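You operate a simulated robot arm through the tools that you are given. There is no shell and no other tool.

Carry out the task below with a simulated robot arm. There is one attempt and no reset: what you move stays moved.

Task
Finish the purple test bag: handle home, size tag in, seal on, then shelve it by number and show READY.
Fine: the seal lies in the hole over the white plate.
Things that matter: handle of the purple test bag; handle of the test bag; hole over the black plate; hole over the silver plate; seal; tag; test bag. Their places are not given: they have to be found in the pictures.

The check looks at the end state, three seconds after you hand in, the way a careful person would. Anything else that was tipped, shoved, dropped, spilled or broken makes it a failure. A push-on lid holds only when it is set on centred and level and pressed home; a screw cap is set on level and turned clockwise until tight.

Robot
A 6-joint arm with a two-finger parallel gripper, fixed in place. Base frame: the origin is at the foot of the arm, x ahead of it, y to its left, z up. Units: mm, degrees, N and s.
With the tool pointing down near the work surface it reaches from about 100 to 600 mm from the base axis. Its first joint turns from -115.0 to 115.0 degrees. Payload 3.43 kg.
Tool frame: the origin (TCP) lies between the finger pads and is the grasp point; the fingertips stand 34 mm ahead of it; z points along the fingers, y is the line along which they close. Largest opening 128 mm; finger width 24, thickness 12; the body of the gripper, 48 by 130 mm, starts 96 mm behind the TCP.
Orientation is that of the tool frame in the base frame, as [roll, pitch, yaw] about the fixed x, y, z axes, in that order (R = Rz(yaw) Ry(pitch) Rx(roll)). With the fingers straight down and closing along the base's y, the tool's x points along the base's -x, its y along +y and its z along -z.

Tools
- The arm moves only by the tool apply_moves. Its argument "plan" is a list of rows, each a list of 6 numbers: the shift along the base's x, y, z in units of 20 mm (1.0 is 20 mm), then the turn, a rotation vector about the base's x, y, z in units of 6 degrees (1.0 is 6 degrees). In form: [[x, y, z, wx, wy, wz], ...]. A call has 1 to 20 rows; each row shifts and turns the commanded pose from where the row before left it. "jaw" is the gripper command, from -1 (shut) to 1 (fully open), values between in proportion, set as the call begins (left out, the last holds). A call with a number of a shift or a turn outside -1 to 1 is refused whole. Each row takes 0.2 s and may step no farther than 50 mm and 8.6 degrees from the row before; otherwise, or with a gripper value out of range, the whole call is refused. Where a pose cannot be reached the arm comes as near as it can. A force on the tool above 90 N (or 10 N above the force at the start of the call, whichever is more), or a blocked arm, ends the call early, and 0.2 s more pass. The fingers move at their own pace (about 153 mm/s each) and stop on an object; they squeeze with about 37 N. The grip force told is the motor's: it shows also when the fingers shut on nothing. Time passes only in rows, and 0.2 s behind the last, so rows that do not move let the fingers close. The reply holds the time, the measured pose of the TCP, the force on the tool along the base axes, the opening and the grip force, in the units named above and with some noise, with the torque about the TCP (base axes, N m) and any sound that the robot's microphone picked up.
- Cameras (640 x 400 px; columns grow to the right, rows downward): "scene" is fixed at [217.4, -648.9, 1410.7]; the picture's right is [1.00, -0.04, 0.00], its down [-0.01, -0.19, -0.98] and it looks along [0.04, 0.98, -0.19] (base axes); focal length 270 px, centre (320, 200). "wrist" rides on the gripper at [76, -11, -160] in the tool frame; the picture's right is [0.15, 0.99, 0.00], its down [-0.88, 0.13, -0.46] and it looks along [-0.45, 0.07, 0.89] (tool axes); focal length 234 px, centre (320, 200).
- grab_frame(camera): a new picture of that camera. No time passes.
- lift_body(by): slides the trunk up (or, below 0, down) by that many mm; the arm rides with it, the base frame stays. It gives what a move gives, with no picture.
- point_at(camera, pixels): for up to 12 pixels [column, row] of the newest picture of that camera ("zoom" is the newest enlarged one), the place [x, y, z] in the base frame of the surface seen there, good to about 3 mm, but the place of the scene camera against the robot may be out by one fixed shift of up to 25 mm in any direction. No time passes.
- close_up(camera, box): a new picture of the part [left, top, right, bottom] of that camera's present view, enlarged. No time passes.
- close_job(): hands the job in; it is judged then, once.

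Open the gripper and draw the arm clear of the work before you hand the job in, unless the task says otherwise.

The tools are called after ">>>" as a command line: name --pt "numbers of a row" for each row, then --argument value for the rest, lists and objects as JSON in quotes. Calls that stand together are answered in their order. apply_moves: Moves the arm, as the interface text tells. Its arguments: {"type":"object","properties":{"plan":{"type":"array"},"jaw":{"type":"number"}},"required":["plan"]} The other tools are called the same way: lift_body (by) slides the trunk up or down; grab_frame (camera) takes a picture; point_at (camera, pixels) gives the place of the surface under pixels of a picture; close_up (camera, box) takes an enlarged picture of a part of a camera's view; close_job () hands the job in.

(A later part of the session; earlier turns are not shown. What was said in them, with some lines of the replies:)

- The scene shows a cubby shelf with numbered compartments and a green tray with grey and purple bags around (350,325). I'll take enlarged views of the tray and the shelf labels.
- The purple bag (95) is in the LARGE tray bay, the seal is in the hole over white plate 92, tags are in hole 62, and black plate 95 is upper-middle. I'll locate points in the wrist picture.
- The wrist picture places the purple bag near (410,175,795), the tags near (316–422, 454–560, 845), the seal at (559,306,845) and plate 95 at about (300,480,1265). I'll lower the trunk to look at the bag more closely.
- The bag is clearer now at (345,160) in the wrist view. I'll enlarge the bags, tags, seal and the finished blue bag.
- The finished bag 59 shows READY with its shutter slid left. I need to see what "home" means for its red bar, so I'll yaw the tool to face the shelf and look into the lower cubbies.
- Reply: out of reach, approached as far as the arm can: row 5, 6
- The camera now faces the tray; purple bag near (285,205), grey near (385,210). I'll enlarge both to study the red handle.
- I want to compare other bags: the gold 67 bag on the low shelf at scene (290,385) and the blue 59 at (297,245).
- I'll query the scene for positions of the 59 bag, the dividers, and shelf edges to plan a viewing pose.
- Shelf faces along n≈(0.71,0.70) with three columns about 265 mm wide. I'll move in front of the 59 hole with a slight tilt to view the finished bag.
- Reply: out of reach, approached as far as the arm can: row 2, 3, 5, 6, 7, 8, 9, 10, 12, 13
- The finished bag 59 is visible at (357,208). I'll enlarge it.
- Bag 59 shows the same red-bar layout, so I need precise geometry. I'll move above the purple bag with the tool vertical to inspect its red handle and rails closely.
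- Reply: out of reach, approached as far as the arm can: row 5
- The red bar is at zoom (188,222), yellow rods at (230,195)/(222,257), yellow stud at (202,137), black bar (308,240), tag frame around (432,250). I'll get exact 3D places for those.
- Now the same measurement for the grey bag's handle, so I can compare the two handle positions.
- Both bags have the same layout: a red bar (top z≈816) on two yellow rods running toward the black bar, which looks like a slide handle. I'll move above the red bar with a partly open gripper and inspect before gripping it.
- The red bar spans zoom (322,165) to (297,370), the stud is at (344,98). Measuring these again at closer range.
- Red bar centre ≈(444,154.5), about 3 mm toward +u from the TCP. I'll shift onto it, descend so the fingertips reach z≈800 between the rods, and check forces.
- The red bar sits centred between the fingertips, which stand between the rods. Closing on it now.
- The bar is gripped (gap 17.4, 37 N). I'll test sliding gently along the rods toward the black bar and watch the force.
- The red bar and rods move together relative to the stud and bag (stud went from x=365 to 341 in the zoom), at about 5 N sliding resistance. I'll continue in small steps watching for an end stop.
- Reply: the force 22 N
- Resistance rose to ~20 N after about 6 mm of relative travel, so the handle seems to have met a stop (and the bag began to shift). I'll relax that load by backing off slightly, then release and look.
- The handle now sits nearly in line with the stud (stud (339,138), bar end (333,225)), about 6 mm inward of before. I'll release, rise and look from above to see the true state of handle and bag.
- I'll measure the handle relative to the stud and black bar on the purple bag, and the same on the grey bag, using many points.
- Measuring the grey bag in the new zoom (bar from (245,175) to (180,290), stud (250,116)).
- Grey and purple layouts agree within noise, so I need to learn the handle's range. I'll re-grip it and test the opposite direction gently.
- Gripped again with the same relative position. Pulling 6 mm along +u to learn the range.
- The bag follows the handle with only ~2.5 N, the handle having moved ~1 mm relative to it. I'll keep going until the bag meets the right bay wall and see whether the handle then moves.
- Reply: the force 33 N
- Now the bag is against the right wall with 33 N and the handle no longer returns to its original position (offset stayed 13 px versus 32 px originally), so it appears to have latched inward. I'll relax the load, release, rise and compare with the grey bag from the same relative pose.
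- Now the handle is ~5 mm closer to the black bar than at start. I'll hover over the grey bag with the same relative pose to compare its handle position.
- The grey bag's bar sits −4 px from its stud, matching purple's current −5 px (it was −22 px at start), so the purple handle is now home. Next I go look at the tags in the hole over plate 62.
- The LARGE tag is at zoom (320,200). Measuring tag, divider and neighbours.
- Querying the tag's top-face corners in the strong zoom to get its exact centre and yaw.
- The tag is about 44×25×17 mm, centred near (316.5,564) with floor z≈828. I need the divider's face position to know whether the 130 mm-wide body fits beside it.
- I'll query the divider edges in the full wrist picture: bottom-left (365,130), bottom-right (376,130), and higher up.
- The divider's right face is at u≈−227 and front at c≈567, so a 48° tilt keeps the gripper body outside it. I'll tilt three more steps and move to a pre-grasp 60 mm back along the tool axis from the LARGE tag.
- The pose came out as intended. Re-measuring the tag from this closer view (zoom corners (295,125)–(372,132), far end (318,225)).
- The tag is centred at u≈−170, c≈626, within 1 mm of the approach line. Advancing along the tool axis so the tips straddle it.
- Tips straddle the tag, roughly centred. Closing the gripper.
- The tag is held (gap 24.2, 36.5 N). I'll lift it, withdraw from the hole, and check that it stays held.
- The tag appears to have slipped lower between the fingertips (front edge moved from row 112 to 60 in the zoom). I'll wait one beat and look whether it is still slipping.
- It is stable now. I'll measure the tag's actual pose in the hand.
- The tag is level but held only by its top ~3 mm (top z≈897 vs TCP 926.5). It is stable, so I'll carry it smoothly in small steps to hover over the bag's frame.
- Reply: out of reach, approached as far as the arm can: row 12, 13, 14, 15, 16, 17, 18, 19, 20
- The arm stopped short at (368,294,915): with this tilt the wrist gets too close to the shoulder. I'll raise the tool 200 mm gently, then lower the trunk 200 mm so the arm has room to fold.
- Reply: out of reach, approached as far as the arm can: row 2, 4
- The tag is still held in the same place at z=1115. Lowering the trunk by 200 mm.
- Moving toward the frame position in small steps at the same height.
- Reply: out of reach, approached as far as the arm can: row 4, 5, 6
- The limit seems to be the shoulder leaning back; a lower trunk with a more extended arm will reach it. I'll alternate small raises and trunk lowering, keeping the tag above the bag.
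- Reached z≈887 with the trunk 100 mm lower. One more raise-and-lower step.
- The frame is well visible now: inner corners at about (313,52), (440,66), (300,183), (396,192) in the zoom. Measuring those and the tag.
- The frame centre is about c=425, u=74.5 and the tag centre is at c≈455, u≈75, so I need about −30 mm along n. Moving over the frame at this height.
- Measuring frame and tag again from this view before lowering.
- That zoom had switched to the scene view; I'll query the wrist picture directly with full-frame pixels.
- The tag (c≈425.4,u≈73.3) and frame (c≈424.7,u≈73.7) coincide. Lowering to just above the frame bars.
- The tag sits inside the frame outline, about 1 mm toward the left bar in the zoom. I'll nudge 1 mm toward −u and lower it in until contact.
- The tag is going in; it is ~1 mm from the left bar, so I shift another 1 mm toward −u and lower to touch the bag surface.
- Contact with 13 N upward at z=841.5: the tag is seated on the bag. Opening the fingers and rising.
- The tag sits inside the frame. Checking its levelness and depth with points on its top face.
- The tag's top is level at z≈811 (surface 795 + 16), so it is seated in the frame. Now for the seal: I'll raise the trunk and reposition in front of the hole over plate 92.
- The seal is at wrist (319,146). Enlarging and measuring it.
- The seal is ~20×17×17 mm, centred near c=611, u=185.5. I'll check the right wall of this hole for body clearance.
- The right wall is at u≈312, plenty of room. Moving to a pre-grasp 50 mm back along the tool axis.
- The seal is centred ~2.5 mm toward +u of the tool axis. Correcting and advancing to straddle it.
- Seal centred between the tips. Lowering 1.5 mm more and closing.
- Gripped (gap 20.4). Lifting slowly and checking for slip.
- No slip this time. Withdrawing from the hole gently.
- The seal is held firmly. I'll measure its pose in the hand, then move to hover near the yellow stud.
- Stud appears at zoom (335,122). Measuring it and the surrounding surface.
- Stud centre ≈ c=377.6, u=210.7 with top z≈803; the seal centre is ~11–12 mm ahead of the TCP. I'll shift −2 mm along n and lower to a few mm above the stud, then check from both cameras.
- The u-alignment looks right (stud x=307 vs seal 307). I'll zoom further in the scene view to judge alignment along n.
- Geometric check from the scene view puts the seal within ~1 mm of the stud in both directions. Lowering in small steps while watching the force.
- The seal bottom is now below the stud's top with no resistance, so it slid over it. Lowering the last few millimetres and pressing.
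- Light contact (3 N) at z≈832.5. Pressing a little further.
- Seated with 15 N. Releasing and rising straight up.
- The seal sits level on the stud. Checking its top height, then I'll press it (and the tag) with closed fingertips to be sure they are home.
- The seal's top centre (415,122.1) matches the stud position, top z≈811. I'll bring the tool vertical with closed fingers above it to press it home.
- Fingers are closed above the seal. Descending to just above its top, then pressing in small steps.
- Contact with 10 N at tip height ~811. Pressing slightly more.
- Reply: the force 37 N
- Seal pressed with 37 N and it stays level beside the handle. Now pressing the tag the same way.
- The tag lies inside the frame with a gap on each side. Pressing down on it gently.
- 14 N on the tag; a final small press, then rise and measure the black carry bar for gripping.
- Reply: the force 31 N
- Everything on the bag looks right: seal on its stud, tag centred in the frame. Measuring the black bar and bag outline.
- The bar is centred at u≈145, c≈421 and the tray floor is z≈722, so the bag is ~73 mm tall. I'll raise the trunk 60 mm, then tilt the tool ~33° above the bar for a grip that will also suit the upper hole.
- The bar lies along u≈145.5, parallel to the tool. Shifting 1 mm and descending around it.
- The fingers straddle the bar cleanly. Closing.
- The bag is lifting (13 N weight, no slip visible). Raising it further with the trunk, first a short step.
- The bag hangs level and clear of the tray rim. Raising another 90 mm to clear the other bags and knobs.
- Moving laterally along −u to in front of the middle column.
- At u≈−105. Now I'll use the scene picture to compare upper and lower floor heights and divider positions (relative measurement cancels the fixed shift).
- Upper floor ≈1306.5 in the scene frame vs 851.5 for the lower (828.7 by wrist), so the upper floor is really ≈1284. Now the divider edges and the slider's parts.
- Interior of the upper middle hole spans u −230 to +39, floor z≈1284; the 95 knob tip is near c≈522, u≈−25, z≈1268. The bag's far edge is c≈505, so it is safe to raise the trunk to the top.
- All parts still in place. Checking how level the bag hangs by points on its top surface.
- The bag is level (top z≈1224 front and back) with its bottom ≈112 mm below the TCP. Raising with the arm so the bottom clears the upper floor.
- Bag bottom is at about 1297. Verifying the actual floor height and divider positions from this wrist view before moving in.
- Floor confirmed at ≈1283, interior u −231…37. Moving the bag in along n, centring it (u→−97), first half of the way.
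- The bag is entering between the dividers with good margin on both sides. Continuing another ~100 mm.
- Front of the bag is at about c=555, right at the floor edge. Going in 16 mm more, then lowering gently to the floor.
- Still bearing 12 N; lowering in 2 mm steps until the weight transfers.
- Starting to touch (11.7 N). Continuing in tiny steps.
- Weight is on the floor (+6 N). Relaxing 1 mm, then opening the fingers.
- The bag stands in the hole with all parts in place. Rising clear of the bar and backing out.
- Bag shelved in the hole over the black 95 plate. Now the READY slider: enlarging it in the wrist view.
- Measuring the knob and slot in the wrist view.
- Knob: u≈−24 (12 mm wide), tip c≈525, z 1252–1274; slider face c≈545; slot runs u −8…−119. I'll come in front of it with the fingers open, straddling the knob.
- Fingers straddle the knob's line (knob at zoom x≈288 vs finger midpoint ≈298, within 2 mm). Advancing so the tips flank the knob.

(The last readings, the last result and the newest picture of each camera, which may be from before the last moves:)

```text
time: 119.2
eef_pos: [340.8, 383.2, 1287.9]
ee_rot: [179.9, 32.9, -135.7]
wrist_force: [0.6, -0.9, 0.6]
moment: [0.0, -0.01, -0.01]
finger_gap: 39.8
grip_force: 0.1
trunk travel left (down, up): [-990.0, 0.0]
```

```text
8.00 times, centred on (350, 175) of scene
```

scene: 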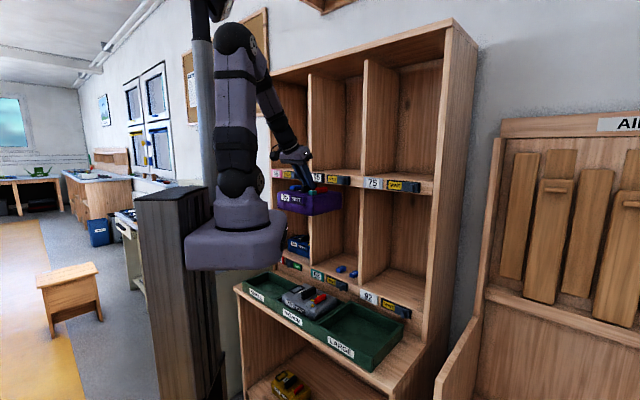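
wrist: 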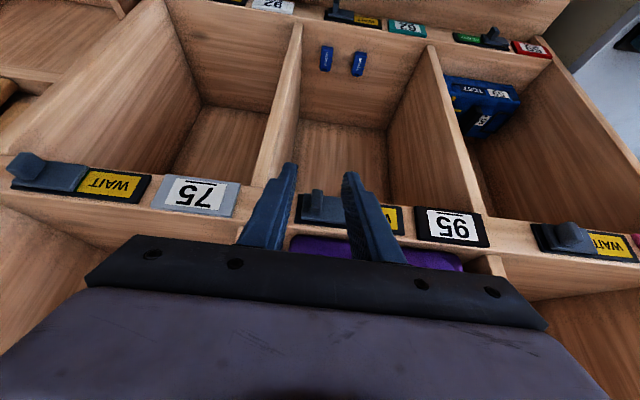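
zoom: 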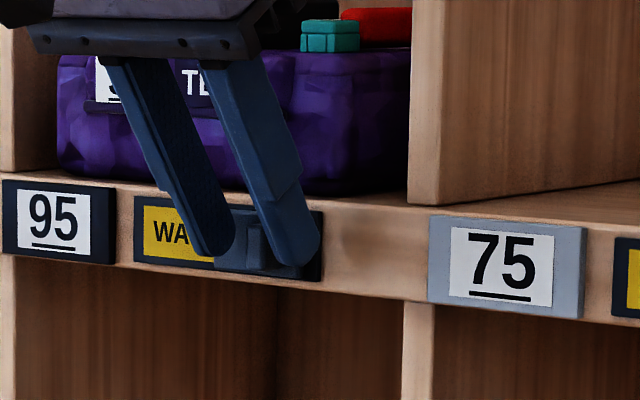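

The knob sits between the fingertips. Closing on it.

>>> apply_moves --pt "0 0 0 0 0 0" --pt "0 0 0 0 0 0" --pt "0 0 0 0 0 0" --jaw -1

>>> close_up --camera "wrist" --box '[250, 130, 400, 230]'

```text
time: 120.0
eef_pos: [340.5, 384.1, 1288.0]
ee_rot: [179.9, 32.9, -135.6]
wrist_force: [-0.9, 1.3, -3.0]
moment: [0.38, -0.45, 0.29]
finger_gap: 11.5
grip_force: 44.7
trunk travel left (down, up): [-990.0, 0.0]
```

```text
4.00 times, centred on (325, 180) of wrist
```

zoom: 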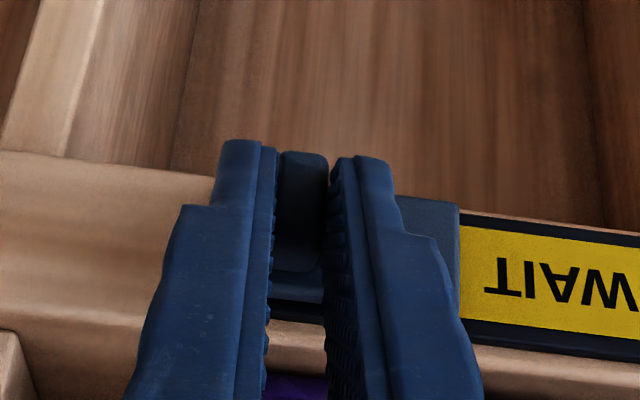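

Holding the knob (gap 11.5). Sliding toward −u in steps while watching the force.

>>> apply_moves --pt "-0.14 0.14 0 0 0 0" --pt "-0.14 0.14 0 0 0 0" --pt "-0.14 0.14 0 0 0 0"

>>> close_up --camera "wrist" --box '[250, 130, 400, 230]'

```text
time: 120.8
eef_pos: [332.6, 390.8, 1287.2]
ee_rot: [180.0, 32.9, -135.8]
wrist_force: [1.1, 1.1, 0.9]
moment: [-0.35, 0.1, 0.25]
finger_gap: 11.9
grip_force: 45.3
trunk travel left (down, up): [-990.0, 0.0]
```

```text
4.00 times, centred on (325, 180) of wrist
```

zoom: 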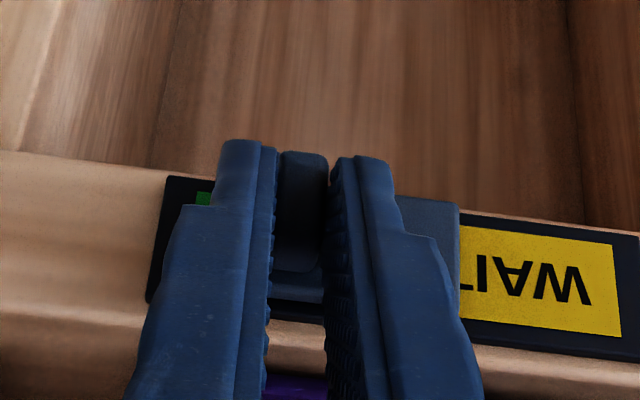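

It slides freely and green begins to show. Continuing.

>>> apply_moves --pt "-0.15 0.15 0 0 0 0" --pt "-0.15 0.15 0 0 0 0" --pt "-0.15 0.15 0 0 0 0" --pt "-0.15 0.15 0 0 0 0" --pt "-0.15 0.15 0 0 0 0" --pt "-0.15 0.15 0 0 0 0" --pt "-0.15 0.15 0 0 0 0"

>>> close_up --camera "wrist" --box '[220, 130, 400, 230]'

```text
time: 122.4
eef_pos: [311.7, 412.5, 1288.3]
ee_rot: [179.8, 32.9, -135.6]
wrist_force: [1.4, 1.7, -3.0]
moment: [0.59, -0.81, 0.24]
finger_gap: 11.7
grip_force: 45.3
trunk travel left (down, up): [-990.0, 0.0]
```

```text
3.56 times, centred on (310, 180) of wrist
```

zoom: 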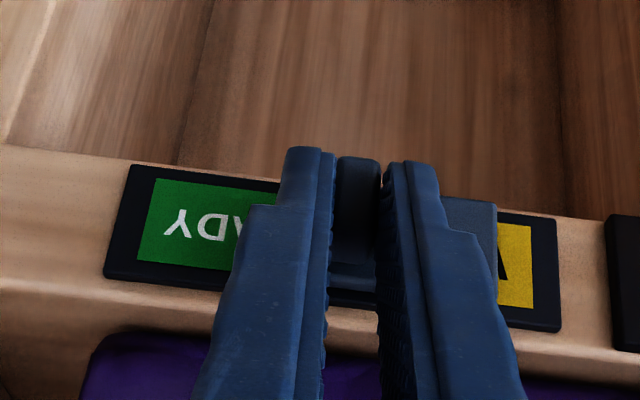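

READY is appearing; about 10 mm of yellow remains. Continuing until the stop.

>>> apply_moves --pt "-0.12 0.12 0 0 0 0" --pt "-0.12 0.12 0 0 0 0" --pt "-0.1 0.1 0 0 0 0"

>>> close_up --camera "wrist" --box '[220, 130, 400, 230]'

```text
time: 123.2
eef_pos: [304.5, 419.7, 1288.6]
ee_rot: [179.8, 32.7, -135.6]
wrist_force: [2.7, 3.4, -6.1]
moment: [0.66, -0.8, 0.18]
finger_gap: 11.8
grip_force: 44.9
trunk travel left (down, up): [-990.0, 0.0]
```

```text
3.56 times, centred on (310, 180) of wrist
```

zoom: 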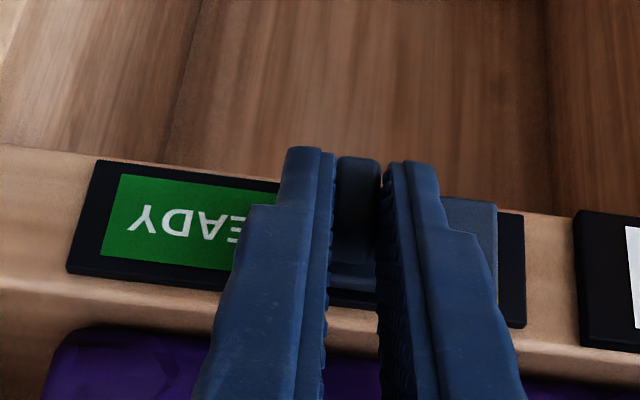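

Only a thin yellow line remains. Small further steps until the end stop is felt.

>>> apply_moves --pt "-0.07 0.07 0 0 0 0" --pt "-0.07 0.07 0 0 0 0"

>>> apply_moves --pt "-0.07 0.07 0 0 0 0" --pt "-0.07 0.07 0 0 0 0"

>>> close_up --camera "wrist" --box '[220, 130, 400, 230]'

```text
time: 123.8
eef_pos: [302.7, 420.9, 1287.9]
ee_rot: [179.8, 32.8, -135.7]
wrist_force: [2.5, 2.4, -2.7]
moment: [-0.21, 0.09, 0.22]
finger_gap: 11.6
grip_force: 45.3
trunk travel left (down, up): [-990.0, 0.0]
```

```text
time: 124.4
eef_pos: [302.7, 421.8, 1288.5]
ee_rot: [180.0, 32.8, -135.6]
wrist_force: [9.2, -8.4, -3.3]
moment: [0.48, -1.06, 0.02]
finger_gap: 11.8
grip_force: 45.3
trunk travel left (down, up): [-990.0, 0.0]
```

```text
3.56 times, centred on (310, 180) of wrist
```

zoom: 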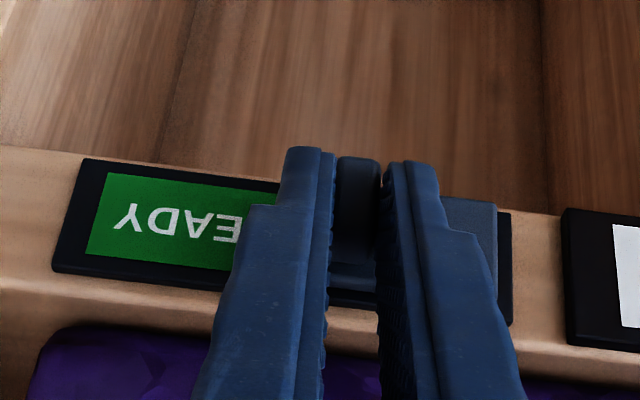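

End stop reached (~12 N) with WAIT fully covered. Relaxing slightly, then opening and backing out.

>>> apply_moves --pt "0.06 -0.06 0 0 0 0" --pt "0 0 0 0 0 0"

>>> apply_moves --pt "0 0 0 0 0 0" --pt "0 0 0 0 0 0" --pt "-0.4 -0.41 0.1 0 0 0" --pt "-0.6 -0.61 0.2 0 0 0" --pt "-0.6 -0.61 0.3 0 0 0" --pt "-0.6 -0.61 0.3 0 0 0" --jaw -0.45

>>> grab_frame --camera "wrist"

>>> close_up --camera "scene" --box '[290, 130, 380, 200]'

```text
time: 125.0
eef_pos: [301.5, 420.5, 1286.8]
ee_rot: [179.8, 32.8, -135.6]
wrist_force: [5.5, -6.7, -0.9]
moment: [-0.76, 0.27, 0.1]
finger_gap: 11.9
grip_force: 45.1
trunk travel left (down, up): [-990.0, 0.0]
```

```text
time: 126.4
eef_pos: [257.2, 377.2, 1306.6]
ee_rot: [179.9, 32.9, -135.6]
wrist_force: [-0.5, 0.7, 0.3]
moment: [0.05, 0.02, 0.02]
finger_gap: 35.4
grip_force: 0.1
trunk travel left (down, up): [-990.0, 0.0]
```

```text
taken
```

wrist: 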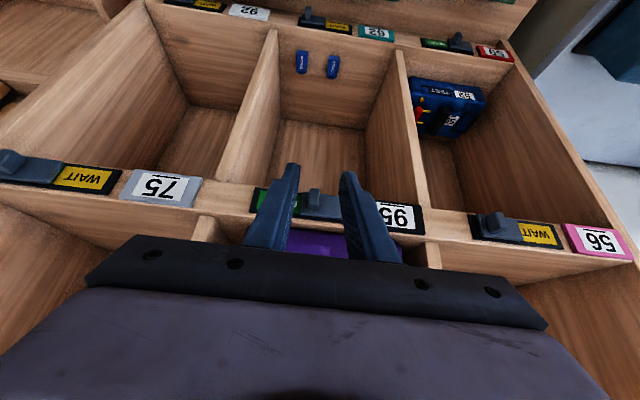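

```text
5.71 times, centred on (335, 165) of scene
```

zoom: 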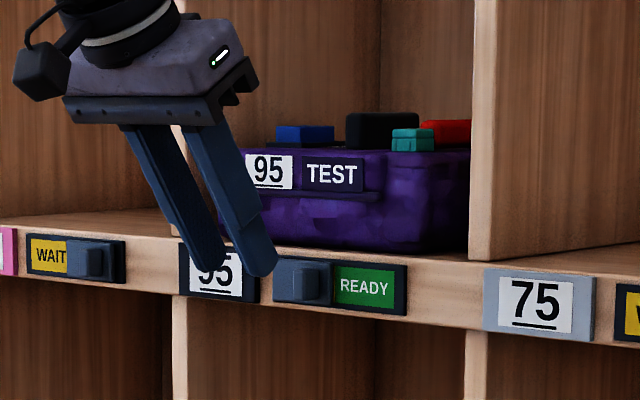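

READY shows over plate 95 and the bag sits in its hole. Backing away and up, opening the gripper, for a final inspection.

>>> apply_moves --pt "-0.5 -0.5 0.5 0 0 0" --pt "-0.5 -0.5 0.8 0 0 0" --pt "-0.5 -0.5 0.9 0 0 0" --pt "-0.2 -0.2 0.9 0 0 0" --pt "0 0 0.9 0 0 0" --pt "0 0 0.9 0 0 0" --pt "0 0 0.9 0 0 0" --pt "0 0 0.9 0 0 0" --jaw 0.5

>>> grab_frame --camera "wrist"

>>> close_up --camera "wrist" --box '[220, 90, 420, 230]'

>>> grab_frame --camera "scene"

>>> close_up --camera "scene" --box '[300, 130, 380, 195]'

```text
time: 128.2
eef_pos: [223.9, 345.6, 1440.5]
ee_rot: [180.0, 32.9, -135.6]
wrist_force: [0.3, 0.2, 0.3]
moment: [-0.04, -0.01, -0.04]
finger_gap: 95.8
grip_force: 0.0
trunk travel left (down, up): [-990.0, 0.0]
```

```text
taken
```

wrist: 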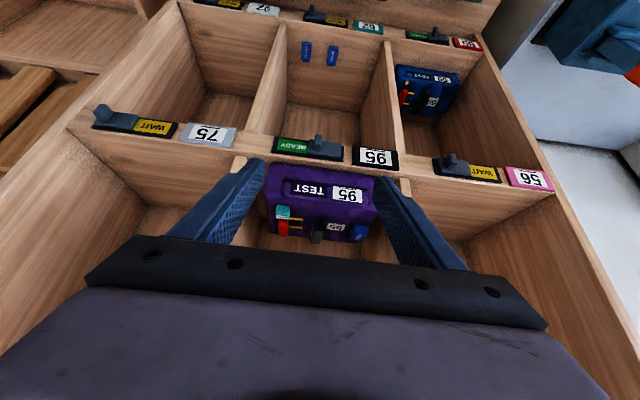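

```text
2.86 times, centred on (320, 160) of wrist
```

zoom: 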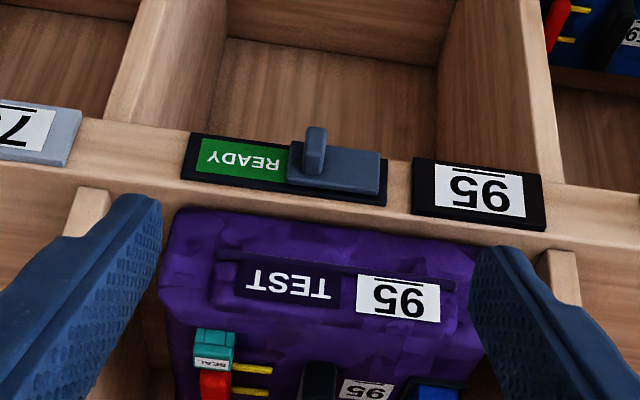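

```text
taken
```

scene: 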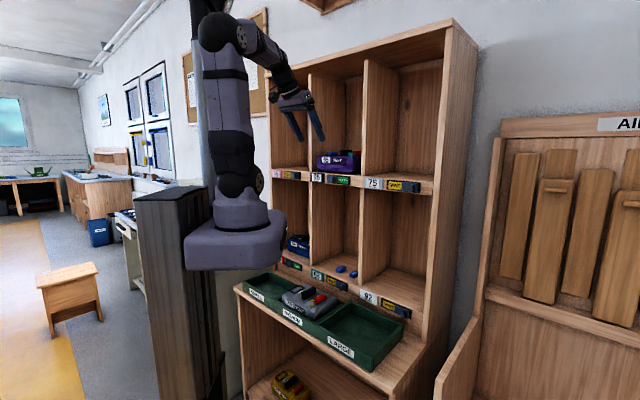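

```text
6.15 times, centred on (340, 162) of scene
```

zoom: 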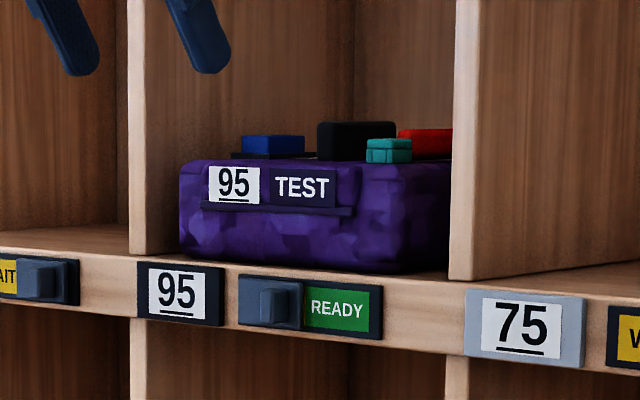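

Everything looks right. One closer look at the bag top to confirm handle, tag and seal before handing in.

>>> apply_moves --pt "0.5 0.5 0.3 0 0 0" --pt "0.5 0.5 0.3 0 0 0" --pt "0.5 0.5 0.3 0 0 0" --pt "0.5 0.5 0.3 0 0 0" --pt "0.3 0.3 0.3 0 0 0"

>>> close_up --camera "wrist" --box '[240, 110, 400, 230]'

>>> close_up --camera "wrist" --box '[260, 160, 380, 240]'

```text
time: 129.4
eef_pos: [270.0, 391.1, 1469.4]
ee_rot: [180.0, 32.8, -135.6]
wrist_force: [-0.1, -0.4, -0.2]
moment: [0.0, -0.01, 0.01]
finger_gap: 96.2
grip_force: 0.0
trunk travel left (down, up): [-990.0, 0.0]
```

```text
3.33 times, centred on (320, 170) of wrist
```

zoom: 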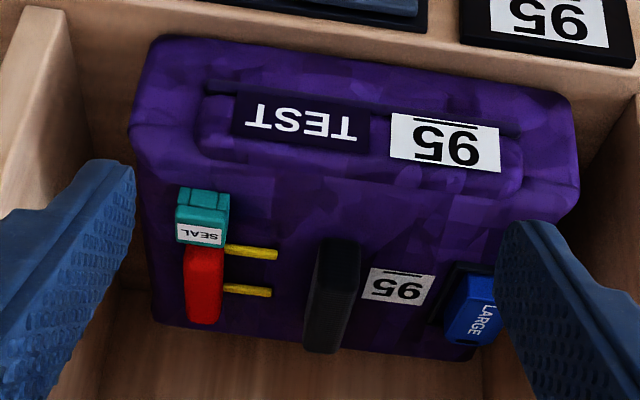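

```text
5.00 times, centred on (320, 200) of wrist
```

zoom: 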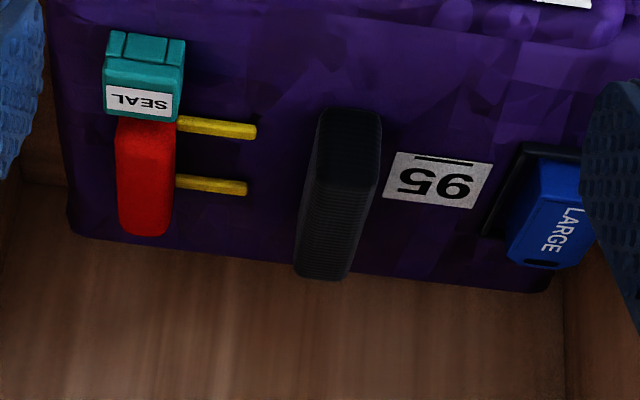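

The seal is over its stud beside the home handle, the LARGE tag is in the frame, and READY shows. Withdrawing the arm clear with the gripper fully open.

>>> apply_moves --pt "-0.5 -0.5 0.2 0 0 0" --pt "-0.6 -0.6 0.2 0 0 0" --pt "-0.6 -0.6 0 0 0 0" --pt "-0.6 -0.6 0 0 0 0" --pt "-0.4 -0.4 0 0 0 0" --jaw 1

>>> grab_frame --camera "scene"

>>> close_up --camera "scene" --box '[230, 230, 440, 400]'

```text
time: 130.6
eef_pos: [214.4, 336.0, 1478.5]
ee_rot: [179.8, 32.9, -135.6]
wrist_force: [0.5, 0.3, 0.6]
moment: [-0.02, 0.02, -0.02]
finger_gap: 127.8
grip_force: 0.0
trunk travel left (down, up): [-990.0, 0.0]
```

```text
taken
```

scene: 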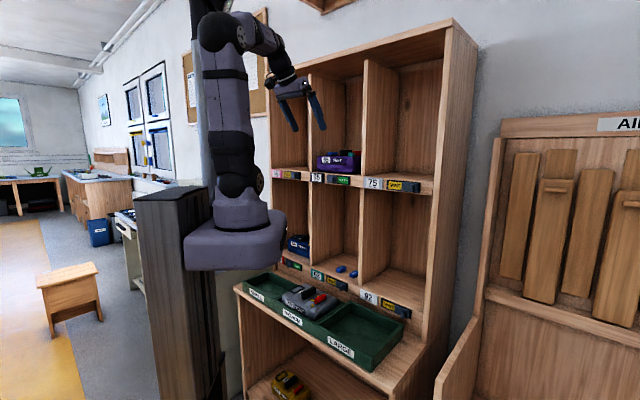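

```text
2.35 times, centred on (335, 315) of scene
```

zoom: 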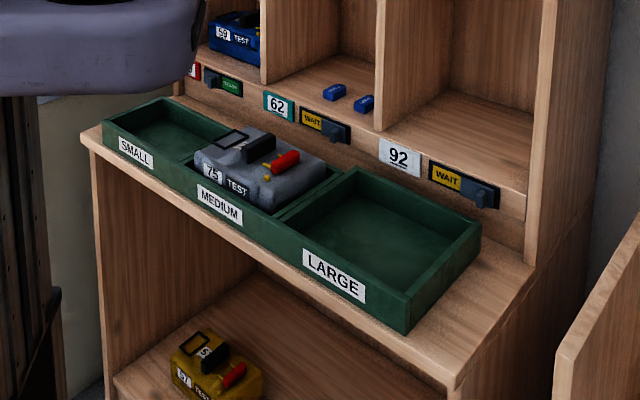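

The tray, grey bag, other tags and bags are where they were, and the arm is clear with the gripper open. Handing the job in.

>>> close_job

```text
The job is handed in.
```

The purple bag is finished, shelved in the hole over the black 95 plate, and its slider shows READY. I've handed the job in; no verdict has come back yet.

- **Handle:** I slid it about 5 mm toward the black carry bar. After that, a 33 N pull back did not shift it, and it sits where the grey bag's handle sits. Nothing marks the home position and I heard no click, so this is my reading of it rather than a confirmed latch.
- **Size tag:** The LARGE tag lies level inside the frame, pressed down with about 31 N. I chose LARGE because the bag sat in the LARGE tray bay. The tag slipped a little in the fingers on the way over, but it ended up properly placed.
- **Seal:** It is over the yellow stud, centred and level, pressed with about 37 N. I judged the stud to be its place from the shapes; nothing labels it.
- **Shelving:** The bag stands upright, a little way in from the front edge of the shelf.
- **Slider:** It is at its end stop, and WAIT is fully covered.

In the last pictures the grey bag, the other two tags, the other bags and the tray were where they started. The arm is clear of the shelf with the gripper fully open.
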